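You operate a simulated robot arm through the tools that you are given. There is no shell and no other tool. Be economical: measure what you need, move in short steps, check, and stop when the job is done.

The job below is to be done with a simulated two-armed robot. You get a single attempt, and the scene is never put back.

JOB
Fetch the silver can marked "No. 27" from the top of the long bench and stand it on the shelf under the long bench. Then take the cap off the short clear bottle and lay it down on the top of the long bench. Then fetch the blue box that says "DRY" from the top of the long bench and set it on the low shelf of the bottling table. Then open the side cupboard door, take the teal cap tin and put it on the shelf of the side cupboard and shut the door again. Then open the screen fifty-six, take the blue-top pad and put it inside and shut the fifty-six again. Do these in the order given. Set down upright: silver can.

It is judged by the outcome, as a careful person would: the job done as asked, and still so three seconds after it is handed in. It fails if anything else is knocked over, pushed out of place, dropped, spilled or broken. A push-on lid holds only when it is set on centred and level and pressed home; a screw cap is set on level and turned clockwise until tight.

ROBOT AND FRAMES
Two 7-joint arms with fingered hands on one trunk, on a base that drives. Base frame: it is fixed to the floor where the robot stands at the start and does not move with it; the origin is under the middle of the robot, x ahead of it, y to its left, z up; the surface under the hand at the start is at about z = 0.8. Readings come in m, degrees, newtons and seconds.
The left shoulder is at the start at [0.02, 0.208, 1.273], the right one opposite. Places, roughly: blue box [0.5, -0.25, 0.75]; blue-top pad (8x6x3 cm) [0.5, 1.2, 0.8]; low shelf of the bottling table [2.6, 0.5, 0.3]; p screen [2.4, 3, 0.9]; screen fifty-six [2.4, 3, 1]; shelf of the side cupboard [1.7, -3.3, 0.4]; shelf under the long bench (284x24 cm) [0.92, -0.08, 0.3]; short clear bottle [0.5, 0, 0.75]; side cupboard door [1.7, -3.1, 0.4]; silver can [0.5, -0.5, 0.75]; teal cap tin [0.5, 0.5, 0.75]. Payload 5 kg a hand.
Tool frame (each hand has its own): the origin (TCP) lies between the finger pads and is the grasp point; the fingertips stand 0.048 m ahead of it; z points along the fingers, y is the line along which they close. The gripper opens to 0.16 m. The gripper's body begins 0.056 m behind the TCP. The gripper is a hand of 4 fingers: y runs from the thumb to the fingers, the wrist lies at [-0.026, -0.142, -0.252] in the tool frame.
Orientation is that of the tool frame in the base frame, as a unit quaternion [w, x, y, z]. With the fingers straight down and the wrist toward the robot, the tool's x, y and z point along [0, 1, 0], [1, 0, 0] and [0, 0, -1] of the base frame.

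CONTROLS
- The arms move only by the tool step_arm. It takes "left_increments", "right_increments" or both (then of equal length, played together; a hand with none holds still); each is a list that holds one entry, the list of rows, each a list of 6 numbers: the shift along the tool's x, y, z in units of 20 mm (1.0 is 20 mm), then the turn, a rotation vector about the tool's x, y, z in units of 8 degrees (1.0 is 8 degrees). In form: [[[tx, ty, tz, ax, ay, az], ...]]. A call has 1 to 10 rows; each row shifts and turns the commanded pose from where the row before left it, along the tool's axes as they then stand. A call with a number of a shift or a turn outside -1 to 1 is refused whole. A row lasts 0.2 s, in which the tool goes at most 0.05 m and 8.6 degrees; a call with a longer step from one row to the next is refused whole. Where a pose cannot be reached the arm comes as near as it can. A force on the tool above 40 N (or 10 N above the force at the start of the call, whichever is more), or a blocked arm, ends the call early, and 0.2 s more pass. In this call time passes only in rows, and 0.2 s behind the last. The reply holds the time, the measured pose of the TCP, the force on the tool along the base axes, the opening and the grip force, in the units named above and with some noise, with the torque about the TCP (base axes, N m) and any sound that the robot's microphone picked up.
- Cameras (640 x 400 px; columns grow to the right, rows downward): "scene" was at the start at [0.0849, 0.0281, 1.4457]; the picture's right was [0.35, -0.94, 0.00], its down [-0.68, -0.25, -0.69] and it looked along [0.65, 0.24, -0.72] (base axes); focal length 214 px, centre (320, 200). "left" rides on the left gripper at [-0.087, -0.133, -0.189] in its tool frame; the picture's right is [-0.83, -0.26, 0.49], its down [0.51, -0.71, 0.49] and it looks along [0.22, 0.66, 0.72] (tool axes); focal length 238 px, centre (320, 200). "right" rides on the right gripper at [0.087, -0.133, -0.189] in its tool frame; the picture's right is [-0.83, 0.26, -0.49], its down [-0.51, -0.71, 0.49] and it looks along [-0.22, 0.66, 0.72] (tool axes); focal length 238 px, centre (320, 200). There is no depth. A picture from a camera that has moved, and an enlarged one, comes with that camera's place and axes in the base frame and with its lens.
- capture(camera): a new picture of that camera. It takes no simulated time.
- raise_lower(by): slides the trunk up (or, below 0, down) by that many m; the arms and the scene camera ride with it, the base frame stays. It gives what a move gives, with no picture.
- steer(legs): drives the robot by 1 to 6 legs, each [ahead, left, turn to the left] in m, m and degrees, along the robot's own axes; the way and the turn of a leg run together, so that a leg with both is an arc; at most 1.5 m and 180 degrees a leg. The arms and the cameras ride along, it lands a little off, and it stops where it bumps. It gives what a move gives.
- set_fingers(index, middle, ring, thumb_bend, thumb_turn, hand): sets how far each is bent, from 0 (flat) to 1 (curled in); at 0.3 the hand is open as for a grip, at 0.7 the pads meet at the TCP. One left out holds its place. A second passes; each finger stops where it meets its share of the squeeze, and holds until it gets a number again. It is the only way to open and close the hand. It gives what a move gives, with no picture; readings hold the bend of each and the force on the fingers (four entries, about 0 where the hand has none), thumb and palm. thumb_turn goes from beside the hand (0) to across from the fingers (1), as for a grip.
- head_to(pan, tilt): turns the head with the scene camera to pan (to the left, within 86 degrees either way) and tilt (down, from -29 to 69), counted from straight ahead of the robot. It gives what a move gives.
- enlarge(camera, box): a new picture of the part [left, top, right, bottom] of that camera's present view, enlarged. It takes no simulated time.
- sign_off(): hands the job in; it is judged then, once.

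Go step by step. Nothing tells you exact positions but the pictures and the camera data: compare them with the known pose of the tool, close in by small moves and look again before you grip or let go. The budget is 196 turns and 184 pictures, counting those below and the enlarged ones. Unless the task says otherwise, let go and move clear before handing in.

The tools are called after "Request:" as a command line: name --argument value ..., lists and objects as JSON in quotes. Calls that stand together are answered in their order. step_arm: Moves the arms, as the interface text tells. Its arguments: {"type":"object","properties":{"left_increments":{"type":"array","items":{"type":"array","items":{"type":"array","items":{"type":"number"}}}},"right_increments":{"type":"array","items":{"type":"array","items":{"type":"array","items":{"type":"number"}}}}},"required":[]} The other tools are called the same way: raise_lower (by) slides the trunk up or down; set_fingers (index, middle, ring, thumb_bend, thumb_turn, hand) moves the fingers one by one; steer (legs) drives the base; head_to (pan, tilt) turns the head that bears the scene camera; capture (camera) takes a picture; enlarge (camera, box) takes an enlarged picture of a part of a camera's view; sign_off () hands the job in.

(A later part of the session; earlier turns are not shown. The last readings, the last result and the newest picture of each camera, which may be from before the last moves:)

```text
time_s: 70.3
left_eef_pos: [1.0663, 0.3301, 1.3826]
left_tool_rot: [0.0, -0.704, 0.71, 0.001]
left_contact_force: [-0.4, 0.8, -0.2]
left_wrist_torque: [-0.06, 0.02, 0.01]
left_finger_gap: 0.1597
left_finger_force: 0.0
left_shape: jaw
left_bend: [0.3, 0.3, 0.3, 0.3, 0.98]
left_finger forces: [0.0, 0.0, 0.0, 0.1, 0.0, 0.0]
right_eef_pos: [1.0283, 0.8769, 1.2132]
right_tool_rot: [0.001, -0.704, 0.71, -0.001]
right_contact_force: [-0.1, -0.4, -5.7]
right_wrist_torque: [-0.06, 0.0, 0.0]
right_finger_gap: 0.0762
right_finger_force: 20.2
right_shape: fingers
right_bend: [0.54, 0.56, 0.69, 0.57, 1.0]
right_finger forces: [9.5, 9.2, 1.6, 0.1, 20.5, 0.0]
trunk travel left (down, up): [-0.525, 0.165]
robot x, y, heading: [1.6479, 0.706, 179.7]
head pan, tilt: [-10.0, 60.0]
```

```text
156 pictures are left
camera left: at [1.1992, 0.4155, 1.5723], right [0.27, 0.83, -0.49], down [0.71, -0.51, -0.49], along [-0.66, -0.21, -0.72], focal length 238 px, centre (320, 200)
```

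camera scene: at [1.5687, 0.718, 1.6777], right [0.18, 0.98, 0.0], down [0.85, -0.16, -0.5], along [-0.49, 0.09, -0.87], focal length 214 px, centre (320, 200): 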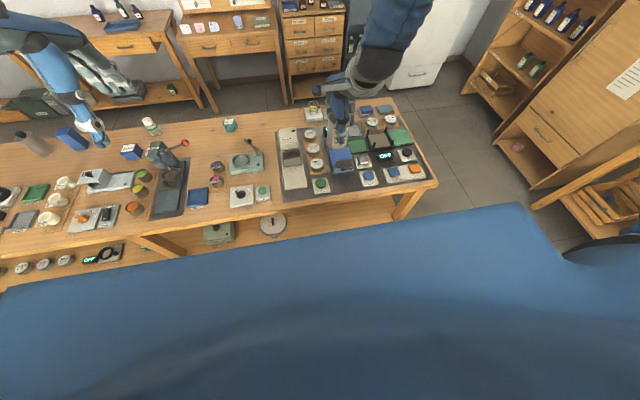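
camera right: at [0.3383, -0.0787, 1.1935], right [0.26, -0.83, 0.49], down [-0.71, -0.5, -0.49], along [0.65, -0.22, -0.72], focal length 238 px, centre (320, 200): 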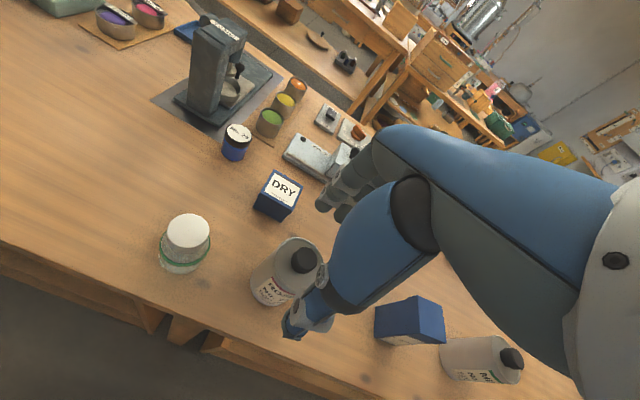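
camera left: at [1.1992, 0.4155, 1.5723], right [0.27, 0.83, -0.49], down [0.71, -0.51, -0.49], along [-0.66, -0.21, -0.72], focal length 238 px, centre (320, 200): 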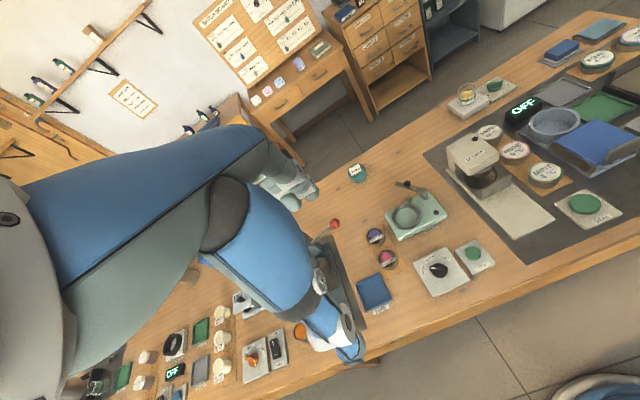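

Free shelf space lies around y 0.6–1.3. I'll back up a little, pull the can clear of the bench edge and raise the left hand before lowering the trunk.

Request:
steer --legs '[[-0.15, 0, 0]]'

Request:
step_arm --left_increments '[[[0, 0, -1, 0, 0, 0], [0, 0, -1, 0, 0, 0], [0, 0, -1, 0, 0, 0], [0, 0, -1, 0, 0, 0], [0, 0, -1, 0, 0, 0], [0, 0, -1, 0, 0, 0], [0, 0, -1, 0, 0, 0], [0, 0, -1, 0, 0, 0]]]' --right_increments '[[[0, -0.3, 0, 0, 0, 0], [0, -0.3, 0, 0, 0, 0], [0, -0.3, 0, 0, 0, 0], [0, -0.3, 0, 0, 0, 0], [0, -0.3, 0, 0, 0, 0], [0, 0, 0, 0, 0, 0], [0, 0, 0, 0, 0, 0], [0, 0, 0, 0, 0, 0]]]'

Request:
raise_lower --by -0.3

Request:
capture --camera "scene"

Request:
capture --camera "right"

```text
time_s: 71.7
left_eef_pos: [1.2134, 0.328, 1.3812]
left_tool_rot: [0.0, -0.703, 0.711, -0.001]
left_contact_force: [-0.9, 0.3, 0.1]
left_wrist_torque: [0.05, -0.09, 0.01]
left_finger_gap: 0.1599
left_finger_force: 0.0
left_shape: jaw
left_bend: [0.3, 0.3, 0.3, 0.3, 0.98]
left_finger forces: [0.0, 0.1, 0.0, 0.0, 0.0, 0.0]
right_eef_pos: [1.1754, 0.8768, 1.2135]
right_tool_rot: [0.002, -0.704, 0.71, -0.001]
right_contact_force: [0.3, 0.5, -5.9]
right_wrist_torque: [-0.02, -0.01, -0.02]
right_finger_gap: 0.0762
right_finger_force: 20.3
right_shape: fingers
right_bend: [0.54, 0.56, 0.69, 0.57, 1.0]
right_finger forces: [9.6, 9.1, 1.4, 0.0, 20.3, 0.0]
trunk travel left (down, up): [-0.525, 0.165]
robot x, y, heading: [1.795, 0.7061, 179.6]
head pan, tilt: [-10.0, 60.0]
```

```text
time_s: 73.5
left_eef_pos: [1.2156, 0.3298, 1.5439]
left_tool_rot: [0.0, -0.704, 0.71, 0.0]
left_contact_force: [0.5, 0.8, 0.0]
left_wrist_torque: [-0.04, 0.0, 0.02]
left_finger_gap: 0.1598
left_finger_force: 0.0
left_shape: jaw
left_bend: [0.3, 0.3, 0.3, 0.3, 0.97]
left_finger forces: [0.0, 0.0, 0.1, 0.1, 0.1, 0.0]
left hand out of reach, approached as far as the arm can: row 2
right_eef_pos: [1.2079, 0.8762, 1.2142]
right_tool_rot: [0.001, -0.704, 0.711, -0.001]
right_contact_force: [0.2, -0.5, -5.6]
right_wrist_torque: [-0.07, -0.05, -0.01]
right_finger_gap: 0.0761
right_finger_force: 20.4
right_shape: fingers
right_bend: [0.54, 0.56, 0.69, 0.57, 1.0]
right_finger forces: [9.6, 9.3, 1.5, 0.1, 20.4, 0.1]
trunk travel left (down, up): [-0.525, 0.165]
robot x, y, heading: [1.7942, 0.7071, 179.6]
head pan, tilt: [-10.0, 60.0]
```

```text
time_s: 76.5
left_eef_pos: [1.2151, 0.3285, 1.2436]
left_tool_rot: [0.0, -0.704, 0.71, 0.0]
left_contact_force: [-0.3, 0.2, 0.6]
left_wrist_torque: [0.03, -0.02, 0.0]
left_finger_gap: 0.1599
left_finger_force: 0.1
left_shape: jaw
left_bend: [0.3, 0.3, 0.3, 0.3, 0.97]
left_finger forces: [0.1, 0.0, 0.1, 0.0, 0.1, 0.0]
right_eef_pos: [1.2074, 0.8763, 0.9151]
right_tool_rot: [0.002, -0.704, 0.71, 0.0]
right_contact_force: [-0.2, -0.1, -5.7]
right_wrist_torque: [-0.02, -0.06, -0.01]
right_finger_gap: 0.0763
right_finger_force: 19.7
right_shape: fingers
right_bend: [0.54, 0.56, 0.69, 0.57, 1.0]
right_finger forces: [9.5, 9.3, 1.4, 0.0, 20.3, 0.1]
trunk travel left (down, up): [-0.225, 0.465]
robot x, y, heading: [1.7929, 0.702, 179.6]
head pan, tilt: [-10.0, 60.0]
```

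```text
155 pictures are left
camera scene: at [1.7183, 0.7164, 1.3779], right [0.18, 0.98, 0.0], down [0.85, -0.16, -0.5], along [-0.49, 0.09, -0.87], focal length 214 px, centre (320, 200)
```

scene: 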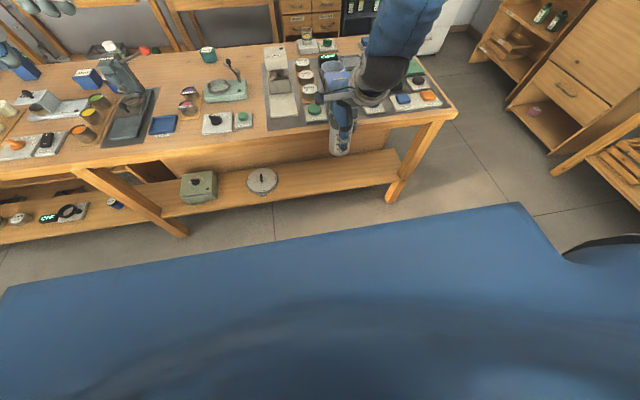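

```text
154 pictures are left
camera right: at [1.3375, 0.789, 1.1056], right [-0.25, 0.84, 0.49], down [0.72, 0.5, -0.49], along [-0.65, 0.23, -0.72], focal length 238 px, centre (320, 200)
```

right: 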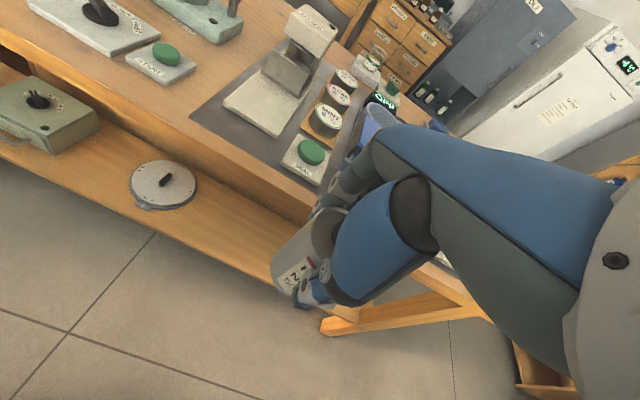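

The shelf area right of the round lid is clear. I'll lower the trunk and arm, staying outside the bench edge, to just above shelf height.

Request:
raise_lower --by -0.2

Request:
step_arm --right_increments '[[[0, 0, 1, 0, 0, 0], [0, 0, 1, 0, 0, 0], [0, 0, 1, 0, 0, 0], [0, 0, 1, 0, 0, 0], [0, 0, 1, 0, 0, 0], [0, 0, 1, 0, 0, 0], [0, 0, 1, 0, 0, 0], [0, 0, 1, 0, 0, 0], [0, 0, 1, 0, 0, 0], [0, 0, 1, 0, 0, 0]]]'

Request:
step_arm --right_increments '[[[0, 0, 0.8, 0, 0, 0], [0, 0, 0.8, 0, 0, 0], [0, 0, 0.8, 0, 0, 0]]]'

Request:
capture --camera "scene"

Request:
capture --camera "right"

```text
time_s: 78.7
left_eef_pos: [1.2154, 0.3291, 1.0434]
left_tool_rot: [0.0, -0.704, 0.711, 0.0]
left_contact_force: [-0.4, 0.4, 0.0]
left_wrist_torque: [-0.03, 0.03, 0.0]
left_finger_gap: 0.1601
left_finger_force: 0.1
left_shape: jaw
left_bend: [0.3, 0.3, 0.3, 0.3, 0.97]
left_finger forces: [0.0, 0.1, 0.0, 0.0, 0.0, 0.1]
right_eef_pos: [1.2084, 0.8763, 0.715]
right_tool_rot: [0.001, -0.704, 0.71, -0.001]
right_contact_force: [0.2, 0.1, -5.1]
right_wrist_torque: [-0.02, 0.02, -0.02]
right_finger_gap: 0.0759
right_finger_force: 20.3
right_shape: fingers
right_bend: [0.54, 0.56, 0.69, 0.57, 1.0]
right_finger forces: [9.6, 9.4, 1.4, 0.1, 20.3, 0.0]
trunk travel left (down, up): [-0.025, 0.665]
robot x, y, heading: [1.7939, 0.7072, 179.5]
head pan, tilt: [-10.0, 60.0]
```

```text
time_s: 80.9
left_eef_pos: [1.215, 0.3274, 1.0425]
left_tool_rot: [0.001, -0.704, 0.71, 0.0]
left_contact_force: [-0.1, 0.1, -0.4]
left_wrist_torque: [-0.03, -0.04, 0.03]
left_finger_gap: 0.1601
left_finger_force: 0.1
left_shape: jaw
left_bend: [0.3, 0.3, 0.3, 0.3, 0.97]
left_finger forces: [0.1, 0.0, 0.1, 0.0, 0.0, 0.1]
right_eef_pos: [1.2067, 0.8762, 0.5135]
right_tool_rot: [0.001, -0.703, 0.711, -0.001]
right_contact_force: [-0.5, 0.3, -4.8]
right_wrist_torque: [-0.06, -0.09, 0.05]
right_finger_gap: 0.0763
right_finger_force: 20.6
right_shape: fingers
right_bend: [0.54, 0.56, 0.69, 0.57, 1.0]
right_finger forces: [9.8, 9.5, 1.7, 0.0, 20.1, 0.1]
trunk travel left (down, up): [-0.025, 0.665]
robot x, y, heading: [1.7938, 0.7045, 179.4]
head pan, tilt: [-10.0, 60.0]
```

```text
time_s: 81.7
left_eef_pos: [1.2144, 0.3298, 1.0421]
left_tool_rot: [0.0, -0.704, 0.711, 0.0]
left_contact_force: [0.8, 0.2, 0.1]
left_wrist_torque: [-0.04, 0.0, -0.03]
left_finger_gap: 0.1601
left_finger_force: 0.1
left_shape: jaw
left_bend: [0.3, 0.3, 0.3, 0.3, 0.97]
left_finger forces: [0.0, 0.1, 0.1, 0.0, 0.0, 0.0]
right_eef_pos: [1.2093, 0.8762, 0.4669]
right_tool_rot: [0.002, -0.704, 0.71, 0.0]
right_contact_force: [-0.4, 0.3, -4.9]
right_wrist_torque: [-0.04, -0.04, 0.0]
right_finger_gap: 0.0762
right_finger_force: 20.5
right_shape: fingers
right_bend: [0.54, 0.56, 0.69, 0.57, 1.0]
right_finger forces: [9.9, 9.4, 1.7, 0.1, 20.0, 0.1]
trunk travel left (down, up): [-0.025, 0.665]
robot x, y, heading: [1.7953, 0.7005, 179.5]
head pan, tilt: [-10.0, 60.0]
```

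```text
153 pictures are left
camera scene: at [1.7181, 0.7164, 1.1777], right [0.18, 0.98, 0.0], down [0.85, -0.16, -0.5], along [-0.49, 0.09, -0.87], focal length 214 px, centre (320, 200)
```

scene: 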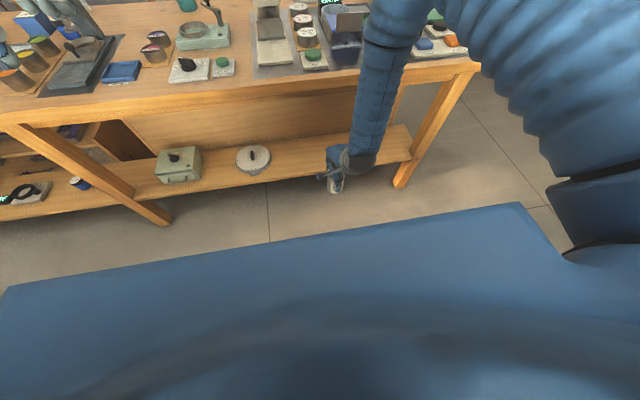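

```text
152 pictures are left
camera right: at [1.3381, 0.7885, 0.6572], right [-0.25, 0.84, 0.49], down [0.72, 0.5, -0.49], along [-0.65, 0.23, -0.72], focal length 238 px, centre (320, 200)
```

right: 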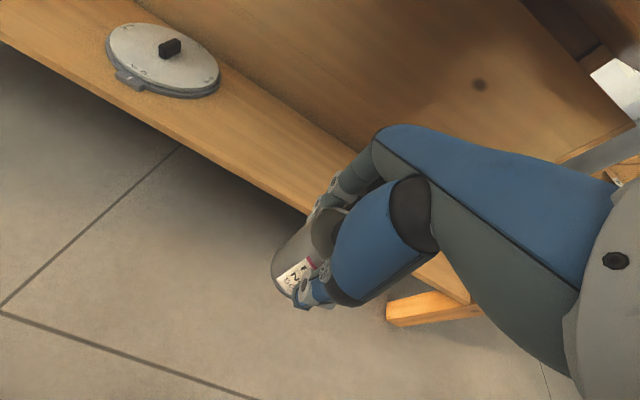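

I'll extend the arm rather than drive, so the forearm stays away from the bench edge. First part now.

Request:
step_arm --right_increments '[[[0, 1, 0, 0, 0, 0], [0, 1, 0, 0, 0, 0], [0, 1, 0, 0, 0, 0], [0, 1, 0, 0, 0, 0], [0, 1, 0, 0, 0, 0], [0, 1, 0, 0, 0, 0], [0, 1, 0, 0, 0, 0]]]'

Request:
capture --camera "scene"

Request:
capture --camera "right"

Request:
capture --camera "left"

```text
time_s: 83.3
left_eef_pos: [1.2158, 0.33, 1.0429]
left_tool_rot: [0.0, -0.704, 0.71, 0.0]
left_contact_force: [0.5, -0.5, -0.5]
left_wrist_torque: [0.0, 0.01, 0.0]
left_finger_gap: 0.1601
left_finger_force: 0.2
left_shape: jaw
left_bend: [0.3, 0.3, 0.3, 0.3, 0.97]
left_finger forces: [0.1, 0.1, 0.1, 0.0, 0.0, 0.0]
right_eef_pos: [1.0715, 0.8778, 0.466]
right_tool_rot: [0.003, -0.704, 0.711, -0.002]
right_contact_force: [1.2, 0.6, -7.2]
right_wrist_torque: [0.0, 0.08, -0.02]
right_finger_gap: 0.0763
right_finger_force: 20.6
right_shape: fingers
right_bend: [0.54, 0.56, 0.69, 0.57, 1.0]
right_finger forces: [9.9, 9.6, 1.6, 0.1, 20.4, 0.0]
trunk travel left (down, up): [-0.025, 0.665]
robot x, y, heading: [1.7972, 0.7029, 179.3]
head pan, tilt: [-10.0, 60.0]
```

```text
151 pictures are left
camera scene: at [1.7181, 0.7163, 1.1777], right [0.18, 0.98, 0.0], down [0.85, -0.16, -0.5], along [-0.49, 0.09, -0.87], focal length 214 px, centre (320, 200)
```

scene: 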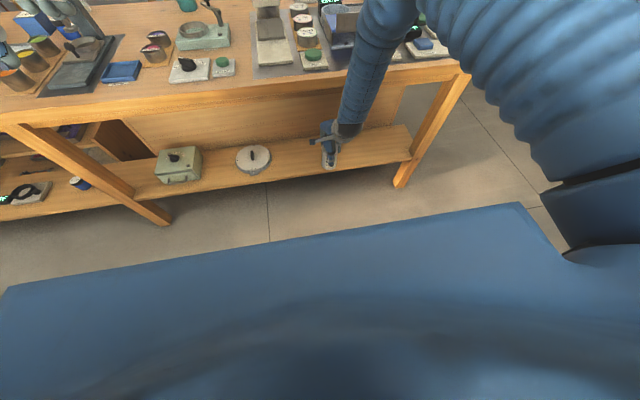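

```text
150 pictures are left
camera right: at [1.1998, 0.7907, 0.6574], right [-0.25, 0.84, 0.49], down [0.72, 0.5, -0.49], along [-0.65, 0.22, -0.73], focal length 238 px, centre (320, 200)
```

right: 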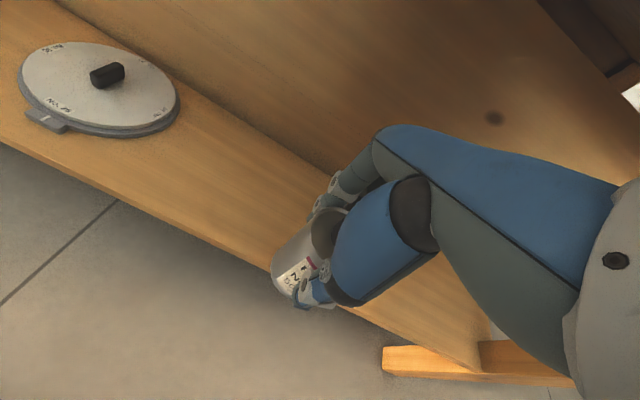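

```text
149 pictures are left
camera left: at [1.3484, 0.4152, 1.2324], right [0.27, 0.83, -0.49], down [0.7, -0.51, -0.49], along [-0.66, -0.21, -0.72], focal length 238 px, centre (320, 200)
```

left: 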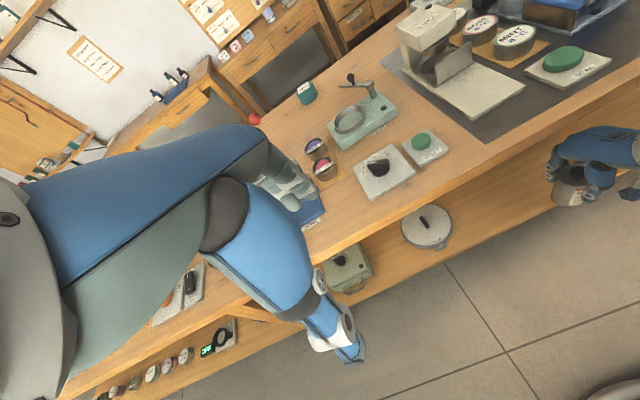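

Request:
step_arm --right_increments '[[[0, 0.9, 0, 0, 0, 0], [0, 0.9, 0, 0, 0, 0], [0, 0.9, 0, 0, 0, 0]]]'

Request:
enlarge --camera "scene" --box '[260, 50, 480, 190]'

Request:
enlarge --camera "left" --box '[440, 60, 640, 260]'

Request:
capture --camera "right"

```text
time_s: 84.1
left_eef_pos: [1.2148, 0.3285, 1.0437]
left_tool_rot: [0.0, -0.705, 0.71, 0.0]
left_contact_force: [0.5, 0.1, 0.5]
left_wrist_torque: [-0.02, -0.01, -0.01]
left_finger_gap: 0.16
left_finger_force: 0.0
left_shape: jaw
left_bend: [0.3, 0.3, 0.3, 0.3, 0.97]
left_finger forces: [0.0, 0.1, 0.0, 0.0, 0.0, 0.1]
right_eef_pos: [1.0166, 0.8797, 0.4655]
right_tool_rot: [0.002, -0.704, 0.711, -0.002]
right_contact_force: [0.5, 0.3, -5.2]
right_wrist_torque: [-0.02, -0.02, 0.01]
right_finger_gap: 0.0759
right_finger_force: 21.0
right_shape: fingers
right_bend: [0.54, 0.56, 0.69, 0.57, 1.0]
right_finger forces: [10.0, 9.4, 1.6, 0.0, 20.2, 0.0]
trunk travel left (down, up): [-0.025, 0.665]
robot x, y, heading: [1.795, 0.7007, 179.4]
head pan, tilt: [-10.0, 60.0]
```

```text
2.86 times, centred on (370, 120) of scene
camera zoom: at [1.718, 0.7164, 1.1777], right [0.18, 0.98, 0.0], down [0.85, -0.16, -0.5], along [-0.49, 0.09, -0.87], focal length 613 px, centre (177, 429)
```

zoom: 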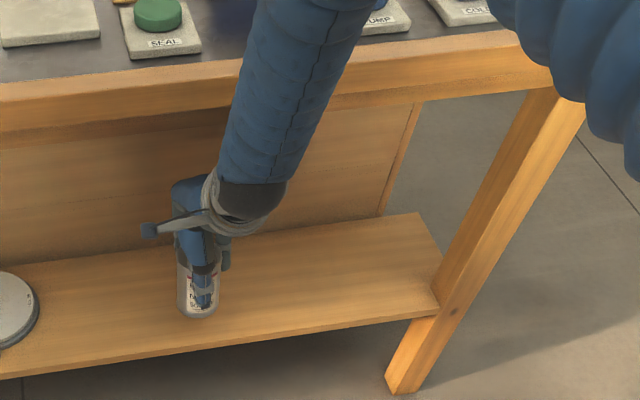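

```text
2.00 times, centred on (540, 160) of left
camera zoom: at [1.3483, 0.4153, 1.2323], right [0.27, 0.83, -0.49], down [0.7, -0.51, -0.49], along [-0.66, -0.21, -0.72], focal length 477 px, centre (-120, 280)
```

zoom: 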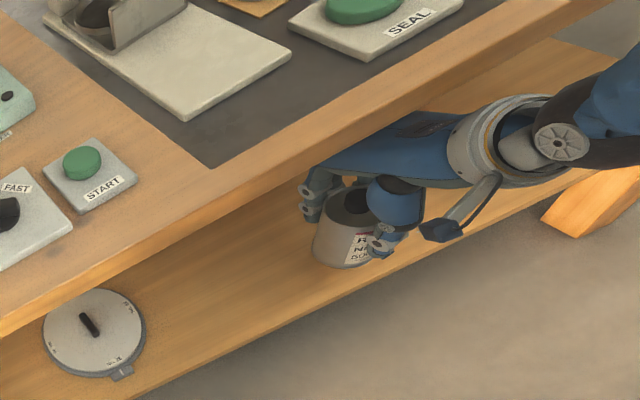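

```text
146 pictures are left
camera right: at [1.1465, 0.7923, 0.6561], right [-0.25, 0.84, 0.49], down [0.72, 0.5, -0.49], along [-0.65, 0.23, -0.73], focal length 238 px, centre (320, 200)
```

right: 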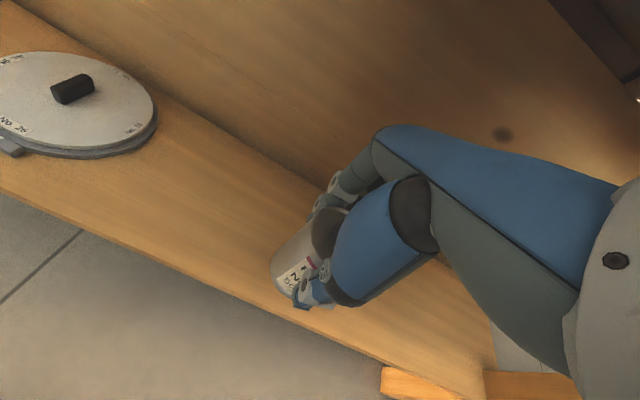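

Good clearance. I'll move a bit further in and descend.

Request:
step_arm --right_increments '[[[0, 1, 0, 0, 0, 0], [0, 1, 0, 0, 0, 0], [0, 0.2, 0.9, 0, 0, 0], [0, 0, 0.9, 0, 0, 0], [0, 0, 0.5, 0, 0, 0], [0, 0, 0.3, 0, 0, 0], [0, 0, 0.3, 0, 0, 0], [0, 0, 0.3, 0, 0, 0]]]'

Request:
enlarge --camera "left" --box '[440, 60, 640, 260]'

Request:
enlarge --camera "right" --box '[220, 180, 400, 340]'

```text
time_s: 85.9
left_eef_pos: [1.2159, 0.3292, 1.0419]
left_tool_rot: [0.001, -0.704, 0.71, 0.0]
left_contact_force: [-0.1, 1.0, -0.1]
left_wrist_torque: [-0.02, -0.01, 0.0]
left_finger_gap: 0.16
left_finger_force: 0.0
left_shape: jaw
left_bend: [0.3, 0.3, 0.3, 0.3, 0.97]
left_finger forces: [0.0, 0.1, 0.0, 0.0, 0.0, 0.0]
right_eef_pos: [0.9705, 0.8795, 0.4022]
right_tool_rot: [0.002, -0.704, 0.71, -0.002]
right_contact_force: [0.1, -0.9, -5.4]
right_wrist_torque: [-0.04, -0.01, -0.03]
right_finger_gap: 0.0761
right_finger_force: 20.4
right_shape: fingers
right_bend: [0.54, 0.56, 0.69, 0.57, 1.0]
right_finger forces: [10.1, 9.6, 1.6, 0.0, 20.3, 0.0]
trunk travel left (down, up): [-0.025, 0.665]
robot x, y, heading: [1.8005, 0.7076, 179.4]
head pan, tilt: [-10.0, 60.0]
```

```text
2.00 times, centred on (540, 160) of left
camera zoom: at [1.3483, 0.4153, 1.2323], right [0.27, 0.83, -0.49], down [0.7, -0.51, -0.49], along [-0.66, -0.21, -0.72], focal length 477 px, centre (-120, 280)
```

zoom: 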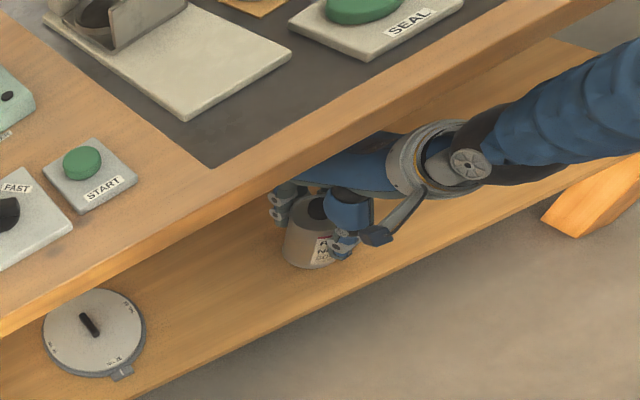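

```text
2.50 times, centred on (310, 260) of right
camera zoom: at [1.0997, 0.7916, 0.5928], right [-0.25, 0.84, 0.49], down [0.72, 0.5, -0.49], along [-0.65, 0.22, -0.73], focal length 596 px, centre (345, 50)
```

zoom: 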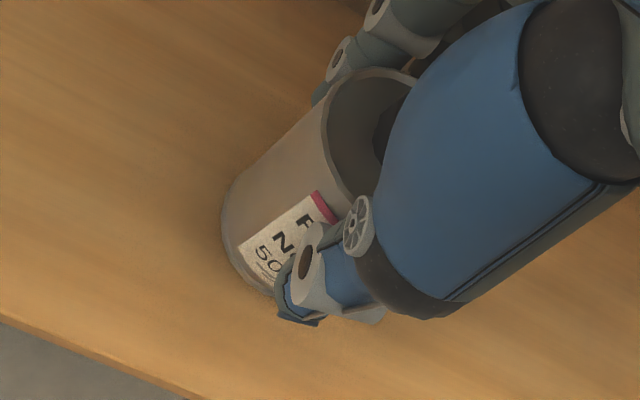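

Near contact. I'll lower in small steps until the force changes.

Request:
step_arm --right_increments '[[[0, 0, 0.2, 0, 0, 0], [0, 0, 0.2, 0, 0, 0], [0, 0, 0.2, 0, 0, 0], [0, 0, 0.2, 0, 0, 0], [0, 0, 0.2, 0, 0, 0], [0, 0, 0.2, 0, 0, 0]]]'

```text
time_s: 86.7
left_eef_pos: [1.2167, 0.3283, 1.0429]
left_tool_rot: [0.002, -0.704, 0.71, 0.0]
left_contact_force: [-0.7, 1.6, -0.1]
left_wrist_torque: [-0.04, -0.08, 0.0]
left_finger_gap: 0.1599
left_finger_force: 0.1
left_shape: jaw
left_bend: [0.3, 0.3, 0.3, 0.3, 0.97]
left_finger forces: [0.1, 0.0, 0.0, 0.0, 0.0, 0.0]
right_eef_pos: [0.9642, 0.8783, 0.3984]
right_tool_rot: [-0.003, -0.704, 0.71, 0.004]
right_contact_force: [5.7, -1.1, 19.9]
right_wrist_torque: [0.02, -0.07, 0.04]
right_finger_gap: 0.0759
right_finger_force: 24.4
right_shape: fingers
right_bend: [0.55, 0.57, 0.7, 0.57, 1.0]
right_finger forces: [10.8, 9.9, 2.7, 0.0, 26.1, 0.0]
trunk travel left (down, up): [-0.025, 0.665]
robot x, y, heading: [1.7963, 0.7034, 179.4]
head pan, tilt: [-10.0, 60.0]
stopped in row 4 (right hand): the force on the tool passed its limit at 42 N (the readings are from after the stop); the commanded pose is now the measured one
```

It's on the shelf. I'll relieve the pressure and open.

Request:
step_arm --right_increments '[[[0, 0, -0.1, 0, 0, 0]]]'

Request:
set_fingers --hand "right" --index 0.4 --middle 0.4 --ring 0.4 --thumb_bend 0.4

Request:
enlarge --camera "right" --box '[220, 180, 400, 340]'

Request:
enlarge --camera "left" --box '[440, 60, 640, 260]'

```text
time_s: 87.1
left_eef_pos: [1.2153, 0.3283, 1.045]
left_tool_rot: [0.0, -0.704, 0.71, 0.0]
left_contact_force: [-0.1, 0.3, 0.1]
left_wrist_torque: [0.01, 0.03, 0.02]
left_finger_gap: 0.16
left_finger_force: 0.1
left_shape: jaw
left_bend: [0.3, 0.3, 0.3, 0.3, 0.97]
left_finger forces: [0.0, 0.0, 0.0, 0.1, 0.0, 0.0]
right_eef_pos: [0.9654, 0.8777, 0.3977]
right_tool_rot: [-0.002, -0.704, 0.711, 0.003]
right_contact_force: [-2.7, -1.1, 13.2]
right_wrist_torque: [0.1, 0.54, 0.09]
right_finger_gap: 0.0759
right_finger_force: 23.9
right_shape: fingers
right_bend: [0.55, 0.56, 0.7, 0.57, 1.0]
right_finger forces: [12.3, 11.6, 2.6, 0.0, 22.0, 0.1]
trunk travel left (down, up): [-0.025, 0.665]
robot x, y, heading: [1.7983, 0.7036, 179.4]
head pan, tilt: [-10.0, 60.0]
```

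```text
time_s: 88.1
left_eef_pos: [1.2149, 0.3287, 1.0433]
left_tool_rot: [0.0, -0.704, 0.71, 0.0]
left_contact_force: [1.1, -0.2, -0.5]
left_wrist_torque: [-0.01, 0.03, -0.01]
left_finger_gap: 0.16
left_finger_force: 0.2
left_shape: jaw
left_bend: [0.3, 0.3, 0.3, 0.3, 0.97]
left_finger forces: [0.0, 0.0, 0.0, 0.0, 0.0, 0.0]
right_eef_pos: [0.9666, 0.8776, 0.3961]
right_tool_rot: [-0.002, -0.703, 0.711, 0.002]
right_contact_force: [-0.8, 0.1, -0.2]
right_wrist_torque: [-0.02, 0.01, -0.01]
right_finger_gap: 0.1307
right_finger_force: 0.1
right_shape: fingers
right_bend: [0.4, 0.4, 0.4, 0.4, 0.99]
right_finger forces: [0.0, 0.0, 0.0, 0.0, 0.0, 0.0]
trunk travel left (down, up): [-0.025, 0.665]
robot x, y, heading: [1.7977, 0.7039, 179.1]
head pan, tilt: [-10.0, 60.0]
```

```text
2.50 times, centred on (310, 260) of right
camera zoom: at [1.0977, 0.7912, 0.5858], right [-0.25, 0.84, 0.49], down [0.71, 0.5, -0.49], along [-0.66, 0.23, -0.72], focal length 596 px, centre (345, 50)
```

zoom: 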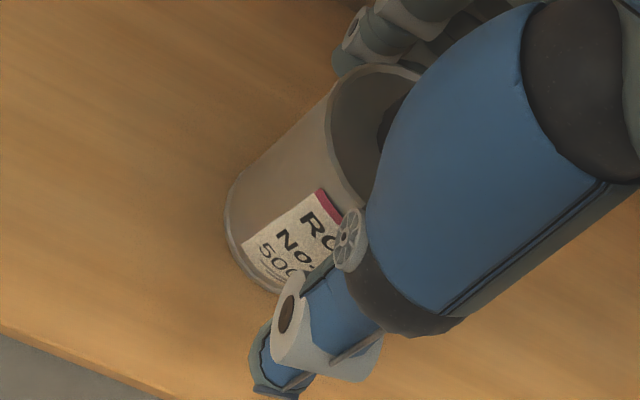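

```text
2.00 times, centred on (540, 160) of left
camera zoom: at [1.3489, 0.4153, 1.2325], right [0.27, 0.83, -0.49], down [0.7, -0.51, -0.49], along [-0.66, -0.21, -0.72], focal length 477 px, centre (-120, 280)
```

zoom: 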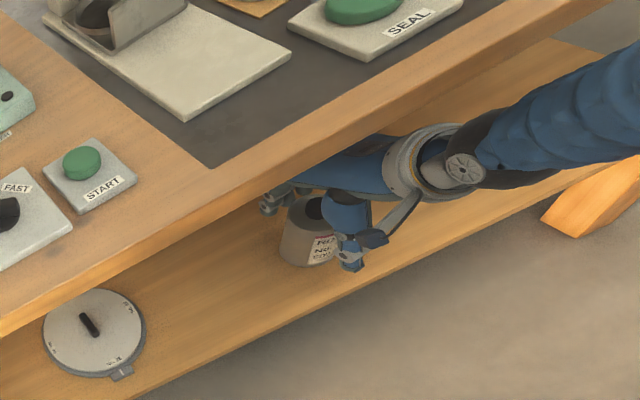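

The can stands on the shelf. I'll slide the hand out sideways (fingers and thumb are on the x sides) and then pull back.

Request:
step_arm --right_increments '[[[0, 0, -0.5, 0, 0, 0], [0.5, 0, -0.3, 0, 0, 0], [1, 0, 0, 0, 0, 0], [1, 0, 0, 0, 0, 0], [1, 0, 0, 0, 0, 0], [1, 0, 0, 0, 0, 0], [1, 0, 0, 0, 0, 0], [0.5, -0.5, 0, 0, 0, 0], [0, -1, 0, 0, 0, 0], [0, -1, 0, 0, 0, 0]]]'

Request:
capture --camera "right"

```text
time_s: 90.3
left_eef_pos: [1.2153, 0.3292, 1.0429]
left_tool_rot: [0.0, -0.704, 0.71, 0.0]
left_contact_force: [0.1, 0.0, 0.1]
left_wrist_torque: [0.0, -0.03, 0.02]
left_finger_gap: 0.1601
left_finger_force: 0.2
left_shape: jaw
left_bend: [0.3, 0.3, 0.3, 0.3, 0.97]
left_finger forces: [0.1, 0.1, 0.0, 0.0, 0.0, 0.1]
right_eef_pos: [1.0171, 0.7581, 0.4117]
right_tool_rot: [-0.001, -0.704, 0.71, 0.002]
right_contact_force: [-0.2, 0.7, 0.2]
right_wrist_torque: [0.04, -0.01, 0.01]
right_finger_gap: 0.1306
right_finger_force: 0.1
right_shape: fingers
right_bend: [0.4, 0.4, 0.4, 0.4, 0.99]
right_finger forces: [0.0, 0.0, 0.1, 0.0, 0.0, 0.1]
trunk travel left (down, up): [-0.025, 0.665]
robot x, y, heading: [1.7959, 0.7053, 179.4]
head pan, tilt: [-10.0, 60.0]
```

```text
141 pictures are left
camera right: at [1.148, 0.6704, 0.6002], right [-0.25, 0.84, 0.49], down [0.71, 0.5, -0.49], along [-0.66, 0.22, -0.72], focal length 238 px, centre (320, 200)
```

right: 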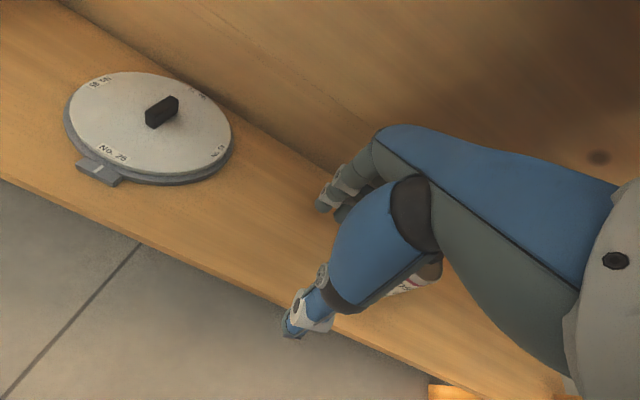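

Request:
step_arm --right_increments '[[[0, -1, 0, 0, 0, 0], [0, -1, 0, 0, 0, 0], [0, -1, 0, 0, 0, 0], [0, -1, 0, 0, 0, 0], [0, -1, 0, 0, 0, 0], [0, -1, 0, 0, 0, 0], [0, -1, 0, 0, 0, 0], [0, -1, 0, 0, 0, 0], [0, -1, 0, 0, 0, 0], [0, -0.7, 0, 0, 0, 0]]]'

Request:
capture --camera "scene"

```text
time_s: 92.5
left_eef_pos: [1.215, 0.3287, 1.0439]
left_tool_rot: [0.0, -0.705, 0.71, 0.0]
left_contact_force: [-0.4, -0.3, 0.3]
left_wrist_torque: [0.01, -0.01, -0.02]
left_finger_gap: 0.16
left_finger_force: 0.0
left_shape: jaw
left_bend: [0.3, 0.3, 0.3, 0.3, 0.97]
left_finger forces: [0.0, 0.0, 0.1, 0.1, 0.0, 0.1]
right_eef_pos: [1.2085, 0.7551, 0.4104]
right_tool_rot: [-0.001, -0.704, 0.71, 0.002]
right_contact_force: [-0.5, 0.2, -0.3]
right_wrist_torque: [-0.01, -0.01, 0.0]
right_finger_gap: 0.1308
right_finger_force: 0.1
right_shape: fingers
right_bend: [0.4, 0.4, 0.4, 0.4, 0.99]
right_finger forces: [0.0, 0.1, 0.1, 0.0, 0.0, 0.0]
trunk travel left (down, up): [-0.025, 0.665]
robot x, y, heading: [1.7952, 0.7014, 179.6]
head pan, tilt: [-10.0, 60.0]
```

```text
140 pictures are left
camera scene: at [1.7188, 0.7163, 1.1778], right [0.18, 0.98, 0.0], down [0.85, -0.16, -0.5], along [-0.49, 0.09, -0.87], focal length 214 px, centre (320, 200)
```

scene: 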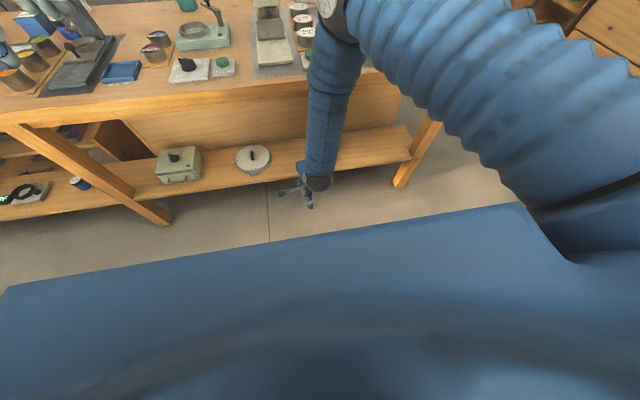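

Out. Raise the trunk and arm, then check the can.

Request:
raise_lower --by 0.45

Request:
step_arm --right_increments '[[[0, 0, -1, 0, 0, 0], [0, 0, -1, 0, 0, 0], [0, 0, -1, 0, 0, 0], [0, 0, -1, 0, 0, 0], [0, 0, -1, 0, 0, 0], [0, 0, -1, 0, 0, 0], [0, 0, -1, 0, 0, 0], [0, 0, -1, 0, 0, 0], [0, 0, -1, 0, 0, 0], [0, 0, -1, 0, 0, 0]]]'

Request:
capture --camera "scene"

```text
refused: 0.45 is not a number from -0.4 to 0.4
```

```text
time_s: 94.7
left_eef_pos: [1.2148, 0.3295, 1.0425]
left_tool_rot: [0.0, -0.704, 0.71, 0.001]
left_contact_force: [0.8, -0.7, 0.8]
left_wrist_torque: [0.04, -0.01, 0.0]
left_finger_gap: 0.1602
left_finger_force: 0.1
left_shape: jaw
left_bend: [0.3, 0.3, 0.3, 0.3, 0.97]
left_finger forces: [0.0, 0.0, 0.0, 0.0, 0.0, 0.0]
right_eef_pos: [1.2101, 0.7569, 0.6112]
right_tool_rot: [-0.002, -0.704, 0.711, 0.002]
right_contact_force: [0.2, -0.3, -0.8]
right_wrist_torque: [0.01, 0.06, 0.0]
right_finger_gap: 0.1307
right_finger_force: 0.1
right_shape: fingers
right_bend: [0.4, 0.4, 0.4, 0.4, 0.99]
right_finger forces: [0.0, 0.1, 0.1, 0.0, 0.1, 0.0]
trunk travel left (down, up): [-0.025, 0.665]
robot x, y, heading: [1.7918, 0.7021, 179.2]
head pan, tilt: [-10.0, 60.0]
```

```text
139 pictures are left
camera scene: at [1.7191, 0.7163, 1.1778], right [0.18, 0.98, 0.0], down [0.85, -0.16, -0.5], along [-0.49, 0.09, -0.87], focal length 214 px, centre (320, 200)
```

scene: 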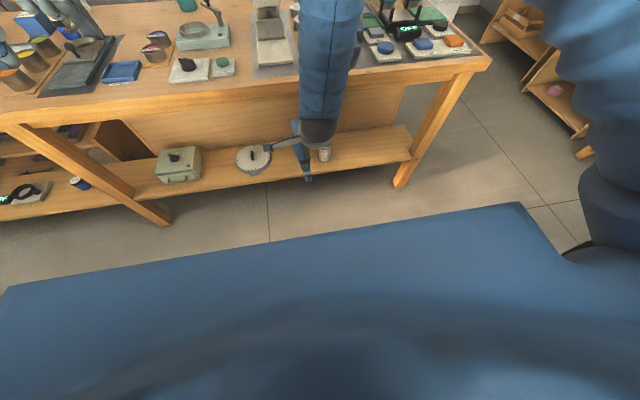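

The can is standing upright on the shelf. Now I'll raise up and drive back round the left end of the bench.

Request:
raise_lower --by 0.4

Request:
raise_lower --by 0.2

Request:
steer --legs '[[0, -1.35, 0.6], [0, 0, -90]]'

Request:
head_to --pan 0 --tilt 35

Request:
capture --camera "scene"

```text
time_s: 98.6
left_eef_pos: [1.2157, 0.3287, 1.4419]
left_tool_rot: [0.0, -0.704, 0.71, 0.0]
left_contact_force: [-0.2, 0.2, 0.0]
left_wrist_torque: [-0.02, -0.03, 0.03]
left_finger_gap: 0.1603
left_finger_force: 0.0
left_shape: jaw
left_bend: [0.3, 0.3, 0.3, 0.3, 0.97]
left_finger forces: [0.0, 0.0, 0.0, 0.0, 0.0, 0.0]
right_eef_pos: [1.2101, 0.7558, 1.0111]
right_tool_rot: [-0.002, -0.703, 0.711, 0.002]
right_contact_force: [0.3, 0.2, 0.6]
right_wrist_torque: [-0.01, 0.0, 0.0]
right_finger_gap: 0.1307
right_finger_force: 0.0
right_shape: fingers
right_bend: [0.4, 0.4, 0.4, 0.4, 0.99]
right_finger forces: [0.0, 0.1, 0.0, 0.0, 0.0, 0.1]
trunk travel left (down, up): [-0.425, 0.265]
robot x, y, heading: [1.7938, 0.701, 179.3]
head pan, tilt: [-10.0, 60.0]
```

```text
time_s: 100.7
left_eef_pos: [1.2156, 0.3291, 1.6433]
left_tool_rot: [0.0, -0.704, 0.71, -0.001]
left_contact_force: [-0.1, -0.7, -0.3]
left_wrist_torque: [0.01, 0.02, 0.0]
left_finger_gap: 0.1599
left_finger_force: 0.1
left_shape: jaw
left_bend: [0.3, 0.3, 0.3, 0.3, 0.97]
left_finger forces: [0.1, 0.0, 0.1, 0.0, 0.0, 0.0]
right_eef_pos: [1.2103, 0.7561, 1.2095]
right_tool_rot: [-0.002, -0.703, 0.711, 0.001]
right_contact_force: [-0.8, -0.1, -0.5]
right_wrist_torque: [0.0, 0.01, -0.02]
right_finger_gap: 0.1306
right_finger_force: 0.0
right_shape: fingers
right_bend: [0.4, 0.4, 0.4, 0.4, 0.99]
right_finger forces: [0.1, 0.0, 0.0, 0.1, 0.0, 0.1]
trunk travel left (down, up): [-0.625, 0.065]
robot x, y, heading: [1.7962, 0.7066, 179.6]
head pan, tilt: [-10.0, 60.0]
```

```text
time_s: 111.4
left_eef_pos: [1.4291, 2.6536, 1.6433]
left_tool_rot: [0.0, 0.0, 1.0, 0.001]
left_contact_force: [-0.5, 0.0, -0.6]
left_wrist_torque: [-0.01, -0.01, 0.02]
left_finger_gap: 0.1601
left_finger_force: 0.0
left_shape: jaw
left_bend: [0.3, 0.3, 0.3, 0.3, 0.97]
left_finger forces: [0.1, 0.1, 0.0, 0.1, 0.1, 0.0]
right_eef_pos: [1.8563, 2.6624, 1.2113]
right_tool_rot: [-0.001, 0.001, 1.0, 0.003]
right_contact_force: [0.1, 0.1, 0.2]
right_wrist_torque: [0.01, -0.02, 0.03]
right_finger_gap: 0.1306
right_finger_force: 0.1
right_shape: fingers
right_bend: [0.4, 0.4, 0.4, 0.4, 0.99]
right_finger forces: [0.0, 0.0, 0.0, 0.0, 0.1, 0.1]
trunk travel left (down, up): [-0.625, 0.065]
robot x, y, heading: [1.808, 2.0759, 89.6]
head pan, tilt: [-10.0, 60.0]
```

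```text
time_s: 112.3
left_eef_pos: [1.429, 2.6518, 1.6442]
left_tool_rot: [0.0, 0.001, 1.0, 0.0]
left_contact_force: [0.3, 0.4, 0.8]
left_wrist_torque: [0.0, 0.01, 0.04]
left_finger_gap: 0.1597
left_finger_force: 0.1
left_shape: jaw
left_bend: [0.3, 0.3, 0.3, 0.3, 0.97]
left_finger forces: [0.0, 0.0, 0.0, 0.1, 0.0, 0.0]
right_eef_pos: [1.8563, 2.6623, 1.211]
right_tool_rot: [-0.001, 0.001, 1.0, 0.003]
right_contact_force: [0.8, 0.3, 0.7]
right_wrist_torque: [-0.02, 0.01, 0.01]
right_finger_gap: 0.1303
right_finger_force: 0.1
right_shape: fingers
right_bend: [0.4, 0.4, 0.4, 0.4, 0.99]
right_finger forces: [0.0, 0.0, 0.1, 0.0, 0.0, 0.0]
trunk travel left (down, up): [-0.625, 0.065]
robot x, y, heading: [1.8094, 2.0791, 90.1]
head pan, tilt: [0.0, 35.0]
```

```text
138 pictures are left
camera scene: at [1.8079, 2.1745, 1.812], right [1.0, 0.0, 0.0], down [0.0, -0.57, -0.82], along [0.0, 0.82, -0.57], focal length 214 px, centre (320, 200)
```

scene: 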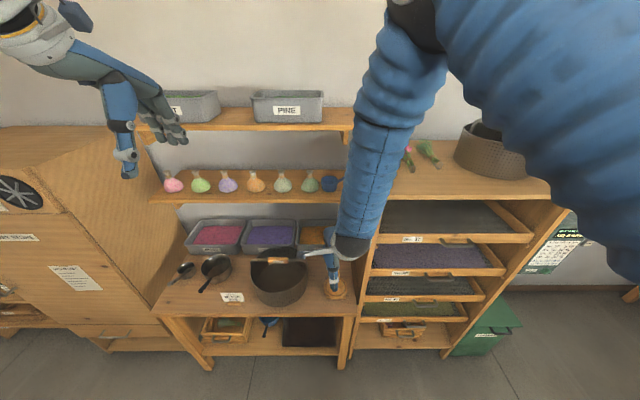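

I see a drying rack with pull-out screens; I'll zoom on its labels now, since I'll need them later.

Request:
enlarge --camera "scene" --box '[360, 190, 560, 350]'

Request:
steer --legs '[[0, 0, -90]]'

```text
2.50 times, centred on (460, 270) of scene
camera zoom: at [1.8079, 2.1745, 1.812], right [1.0, 0.0, 0.0], down [0.0, -0.57, -0.82], along [0.0, 0.82, -0.57], focal length 536 px, centre (-30, 25)
```

zoom: 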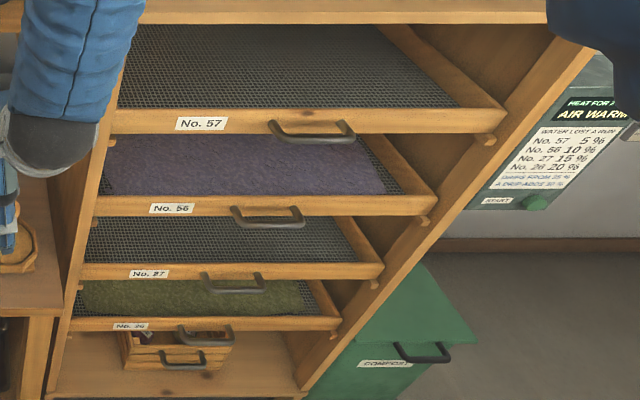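

```text
time_s: 116.5
left_eef_pos: [2.3819, 2.462, 1.6433]
left_tool_rot: [0.0, 0.704, 0.71, 0.0]
left_contact_force: [0.1, 0.7, -0.6]
left_wrist_torque: [0.0, -0.02, 0.01]
left_finger_gap: 0.1601
left_finger_force: 0.0
left_shape: jaw
left_bend: [0.3, 0.3, 0.3, 0.3, 0.97]
left_finger forces: [0.0, 0.1, 0.0, 0.1, 0.0, 0.0]
right_eef_pos: [2.3966, 2.0347, 1.2101]
right_tool_rot: [0.001, 0.705, 0.709, 0.002]
right_contact_force: [0.8, 0.9, -0.2]
right_wrist_torque: [0.01, -0.03, 0.0]
right_finger_gap: 0.1309
right_finger_force: 0.1
right_shape: fingers
right_bend: [0.4, 0.4, 0.4, 0.4, 0.99]
right_finger forces: [0.1, 0.1, 0.0, 0.0, 0.1, 0.1]
trunk travel left (down, up): [-0.625, 0.065]
robot x, y, heading: [1.8079, 2.0778, 0.2]
head pan, tilt: [0.0, 35.0]
```

Screen No. 56 is the second from the top. Now I'll drive back to the front of the bench facing the bottle.

Request:
steer --legs '[[-1.0, 0, 0], [-1.0, 0, 0], [0, -1.05, 0], [0, -1.05, 0]]'

Request:
head_to --pan 0 --tilt 50

Request:
capture --camera "scene"

```text
time_s: 136.5
left_eef_pos: [0.312, 0.3441, 1.6436]
left_tool_rot: [0.0, 0.725, 0.688, 0.0]
left_contact_force: [0.4, -0.6, -0.3]
left_wrist_torque: [-0.01, 0.01, 0.03]
left_finger_gap: 0.1602
left_finger_force: 0.0
left_shape: jaw
left_bend: [0.3, 0.3, 0.3, 0.3, 0.97]
left_finger forces: [0.0, 0.0, 0.1, 0.0, 0.1, 0.0]
right_eef_pos: [0.2991, -0.0824, 1.2101]
right_tool_rot: [0.002, 0.726, 0.688, 0.002]
right_contact_force: [-0.6, 0.5, 0.4]
right_wrist_torque: [0.03, 0.0, 0.01]
right_finger_gap: 0.1306
right_finger_force: 0.0
right_shape: fingers
right_bend: [0.4, 0.4, 0.4, 0.4, 0.99]
right_finger forces: [0.0, 0.0, 0.0, 0.0, 0.0, 0.0]
trunk travel left (down, up): [-0.625, 0.065]
robot x, y, heading: [-0.2854, -0.0064, -3.0]
head pan, tilt: [0.0, 35.0]
```

```text
time_s: 137.3
left_eef_pos: [0.3111, 0.3434, 1.6443]
left_tool_rot: [0.0, 0.725, 0.688, -0.001]
left_contact_force: [0.1, -0.1, 0.6]
left_wrist_torque: [0.0, -0.01, 0.02]
left_finger_gap: 0.16
left_finger_force: 0.0
left_shape: jaw
left_bend: [0.3, 0.3, 0.3, 0.3, 0.97]
left_finger forces: [0.0, 0.0, 0.0, 0.1, 0.0, 0.0]
right_eef_pos: [0.2984, -0.084, 1.2105]
right_tool_rot: [0.003, 0.726, 0.687, 0.002]
right_contact_force: [-0.2, -0.3, 0.2]
right_wrist_torque: [0.05, 0.01, 0.01]
right_finger_gap: 0.1306
right_finger_force: 0.0
right_shape: fingers
right_bend: [0.4, 0.4, 0.4, 0.4, 0.99]
right_finger forces: [0.1, 0.1, 0.0, 0.0, 0.1, 0.0]
trunk travel left (down, up): [-0.625, 0.065]
robot x, y, heading: [-0.2812, -0.0044, -3.2]
head pan, tilt: [0.0, 50.0]
```

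```text
136 pictures are left
camera scene: at [-0.1981, -0.011, 1.7904], right [-0.05, -1.0, 0.0], down [-0.76, 0.04, -0.64], along [0.64, -0.03, -0.77], focal length 214 px, centre (320, 200)
```

scene: 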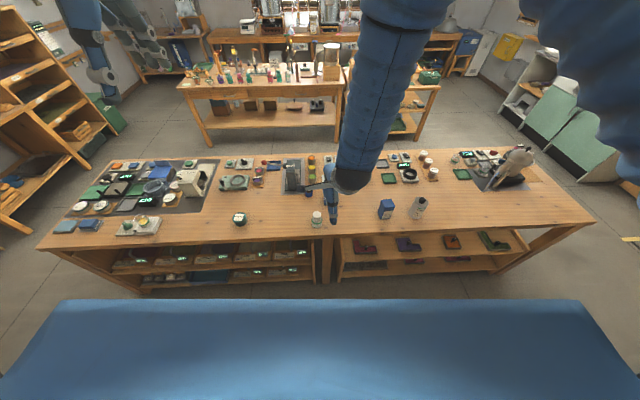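

I'll lift the right hand, straighten the robot, lower the trunk and take a close look at the bottle.

Request:
step_arm --right_increments '[[[0, 0, -1, 0, 0, 0], [0, 0, -1, 0, 0, 0], [0, 0, -1, 0, 0, 0], [0, 0, -1, 0, 0, 0], [0, 0, -1, 0, 0, 0], [0, 0, -1, 0, 0, 0], [0, 0, -1, 0, 0, 0], [0, 0, -1, 0, 0, 0], [0, 0, -1, 0, 0, 0], [0, 0, -1, 0, 0, 0]]]'

Request:
steer --legs '[[0.12, 0, 3.1]]'

Request:
raise_lower --by -0.35

Request:
capture --camera "scene"

```text
time_s: 139.5
left_eef_pos: [0.3114, 0.3449, 1.6448]
left_tool_rot: [0.0, 0.725, 0.689, -0.001]
left_contact_force: [-0.6, -0.3, 0.6]
left_wrist_torque: [0.03, -0.05, 0.02]
left_finger_gap: 0.1603
left_finger_force: 0.0
left_shape: jaw
left_bend: [0.3, 0.3, 0.3, 0.3, 0.97]
left_finger forces: [0.0, 0.1, 0.1, 0.0, 0.0, 0.0]
right_eef_pos: [0.2969, -0.0833, 1.4107]
right_tool_rot: [0.002, 0.726, 0.688, 0.002]
right_contact_force: [-0.3, 0.2, 0.4]
right_wrist_torque: [-0.02, -0.06, -0.02]
right_finger_gap: 0.1306
right_finger_force: 0.1
right_shape: fingers
right_bend: [0.4, 0.4, 0.4, 0.4, 0.99]
right_finger forces: [0.0, 0.0, 0.0, 0.0, 0.1, 0.0]
trunk travel left (down, up): [-0.625, 0.065]
robot x, y, heading: [-0.2812, -0.0072, -3.2]
head pan, tilt: [0.0, 50.0]
```

```text
time_s: 140.8
left_eef_pos: [0.412, 0.3711, 1.6438]
left_tool_rot: [0.0, 0.706, 0.708, 0.0]
left_contact_force: [-0.5, -0.3, 0.0]
left_wrist_torque: [0.01, 0.0, 0.03]
left_finger_gap: 0.1599
left_finger_force: 0.1
left_shape: jaw
left_bend: [0.3, 0.3, 0.3, 0.3, 0.97]
left_finger forces: [0.1, 0.0, 0.1, 0.0, 0.1, 0.0]
right_eef_pos: [0.4216, -0.0555, 1.4107]
right_tool_rot: [0.002, 0.707, 0.707, 0.002]
right_contact_force: [0.6, 0.7, -0.9]
right_wrist_torque: [0.02, 0.0, 0.01]
right_finger_gap: 0.1307
right_finger_force: 0.1
right_shape: fingers
right_bend: [0.4, 0.4, 0.4, 0.4, 0.99]
right_finger forces: [0.0, 0.0, 0.0, 0.1, 0.0, 0.0]
trunk travel left (down, up): [-0.625, 0.065]
robot x, y, heading: [-0.1651, -0.0095, 0.1]
head pan, tilt: [0.0, 50.0]
```

```text
time_s: 144.2
left_eef_pos: [0.4121, 0.3722, 1.2938]
left_tool_rot: [0.0, 0.707, 0.708, 0.0]
left_contact_force: [0.1, 0.2, 0.8]
left_wrist_torque: [0.0, -0.05, 0.03]
left_finger_gap: 0.16
left_finger_force: 0.1
left_shape: jaw
left_bend: [0.3, 0.3, 0.3, 0.3, 0.97]
left_finger forces: [0.0, 0.0, 0.1, 0.0, 0.1, 0.1]
right_eef_pos: [0.4231, -0.0546, 1.0609]
right_tool_rot: [0.002, 0.707, 0.707, 0.001]
right_contact_force: [-0.9, -0.1, 0.5]
right_wrist_torque: [-0.01, -0.03, 0.03]
right_finger_gap: 0.1309
right_finger_force: 0.0
right_shape: fingers
right_bend: [0.4, 0.4, 0.4, 0.4, 0.99]
right_finger forces: [0.1, 0.1, 0.1, 0.1, 0.0, 0.1]
trunk travel left (down, up): [-0.275, 0.415]
robot x, y, heading: [-0.1665, -0.0119, -0.0]
head pan, tilt: [0.0, 50.0]
```

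```text
135 pictures are left
camera scene: at [-0.0771, -0.0092, 1.4405], right [0.0, -1.0, 0.0], down [-0.77, 0.0, -0.64], along [0.64, 0.0, -0.77], focal length 214 px, centre (320, 200)
```

scene: 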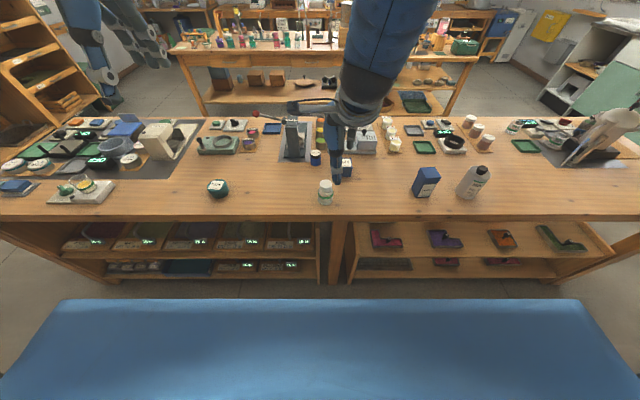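

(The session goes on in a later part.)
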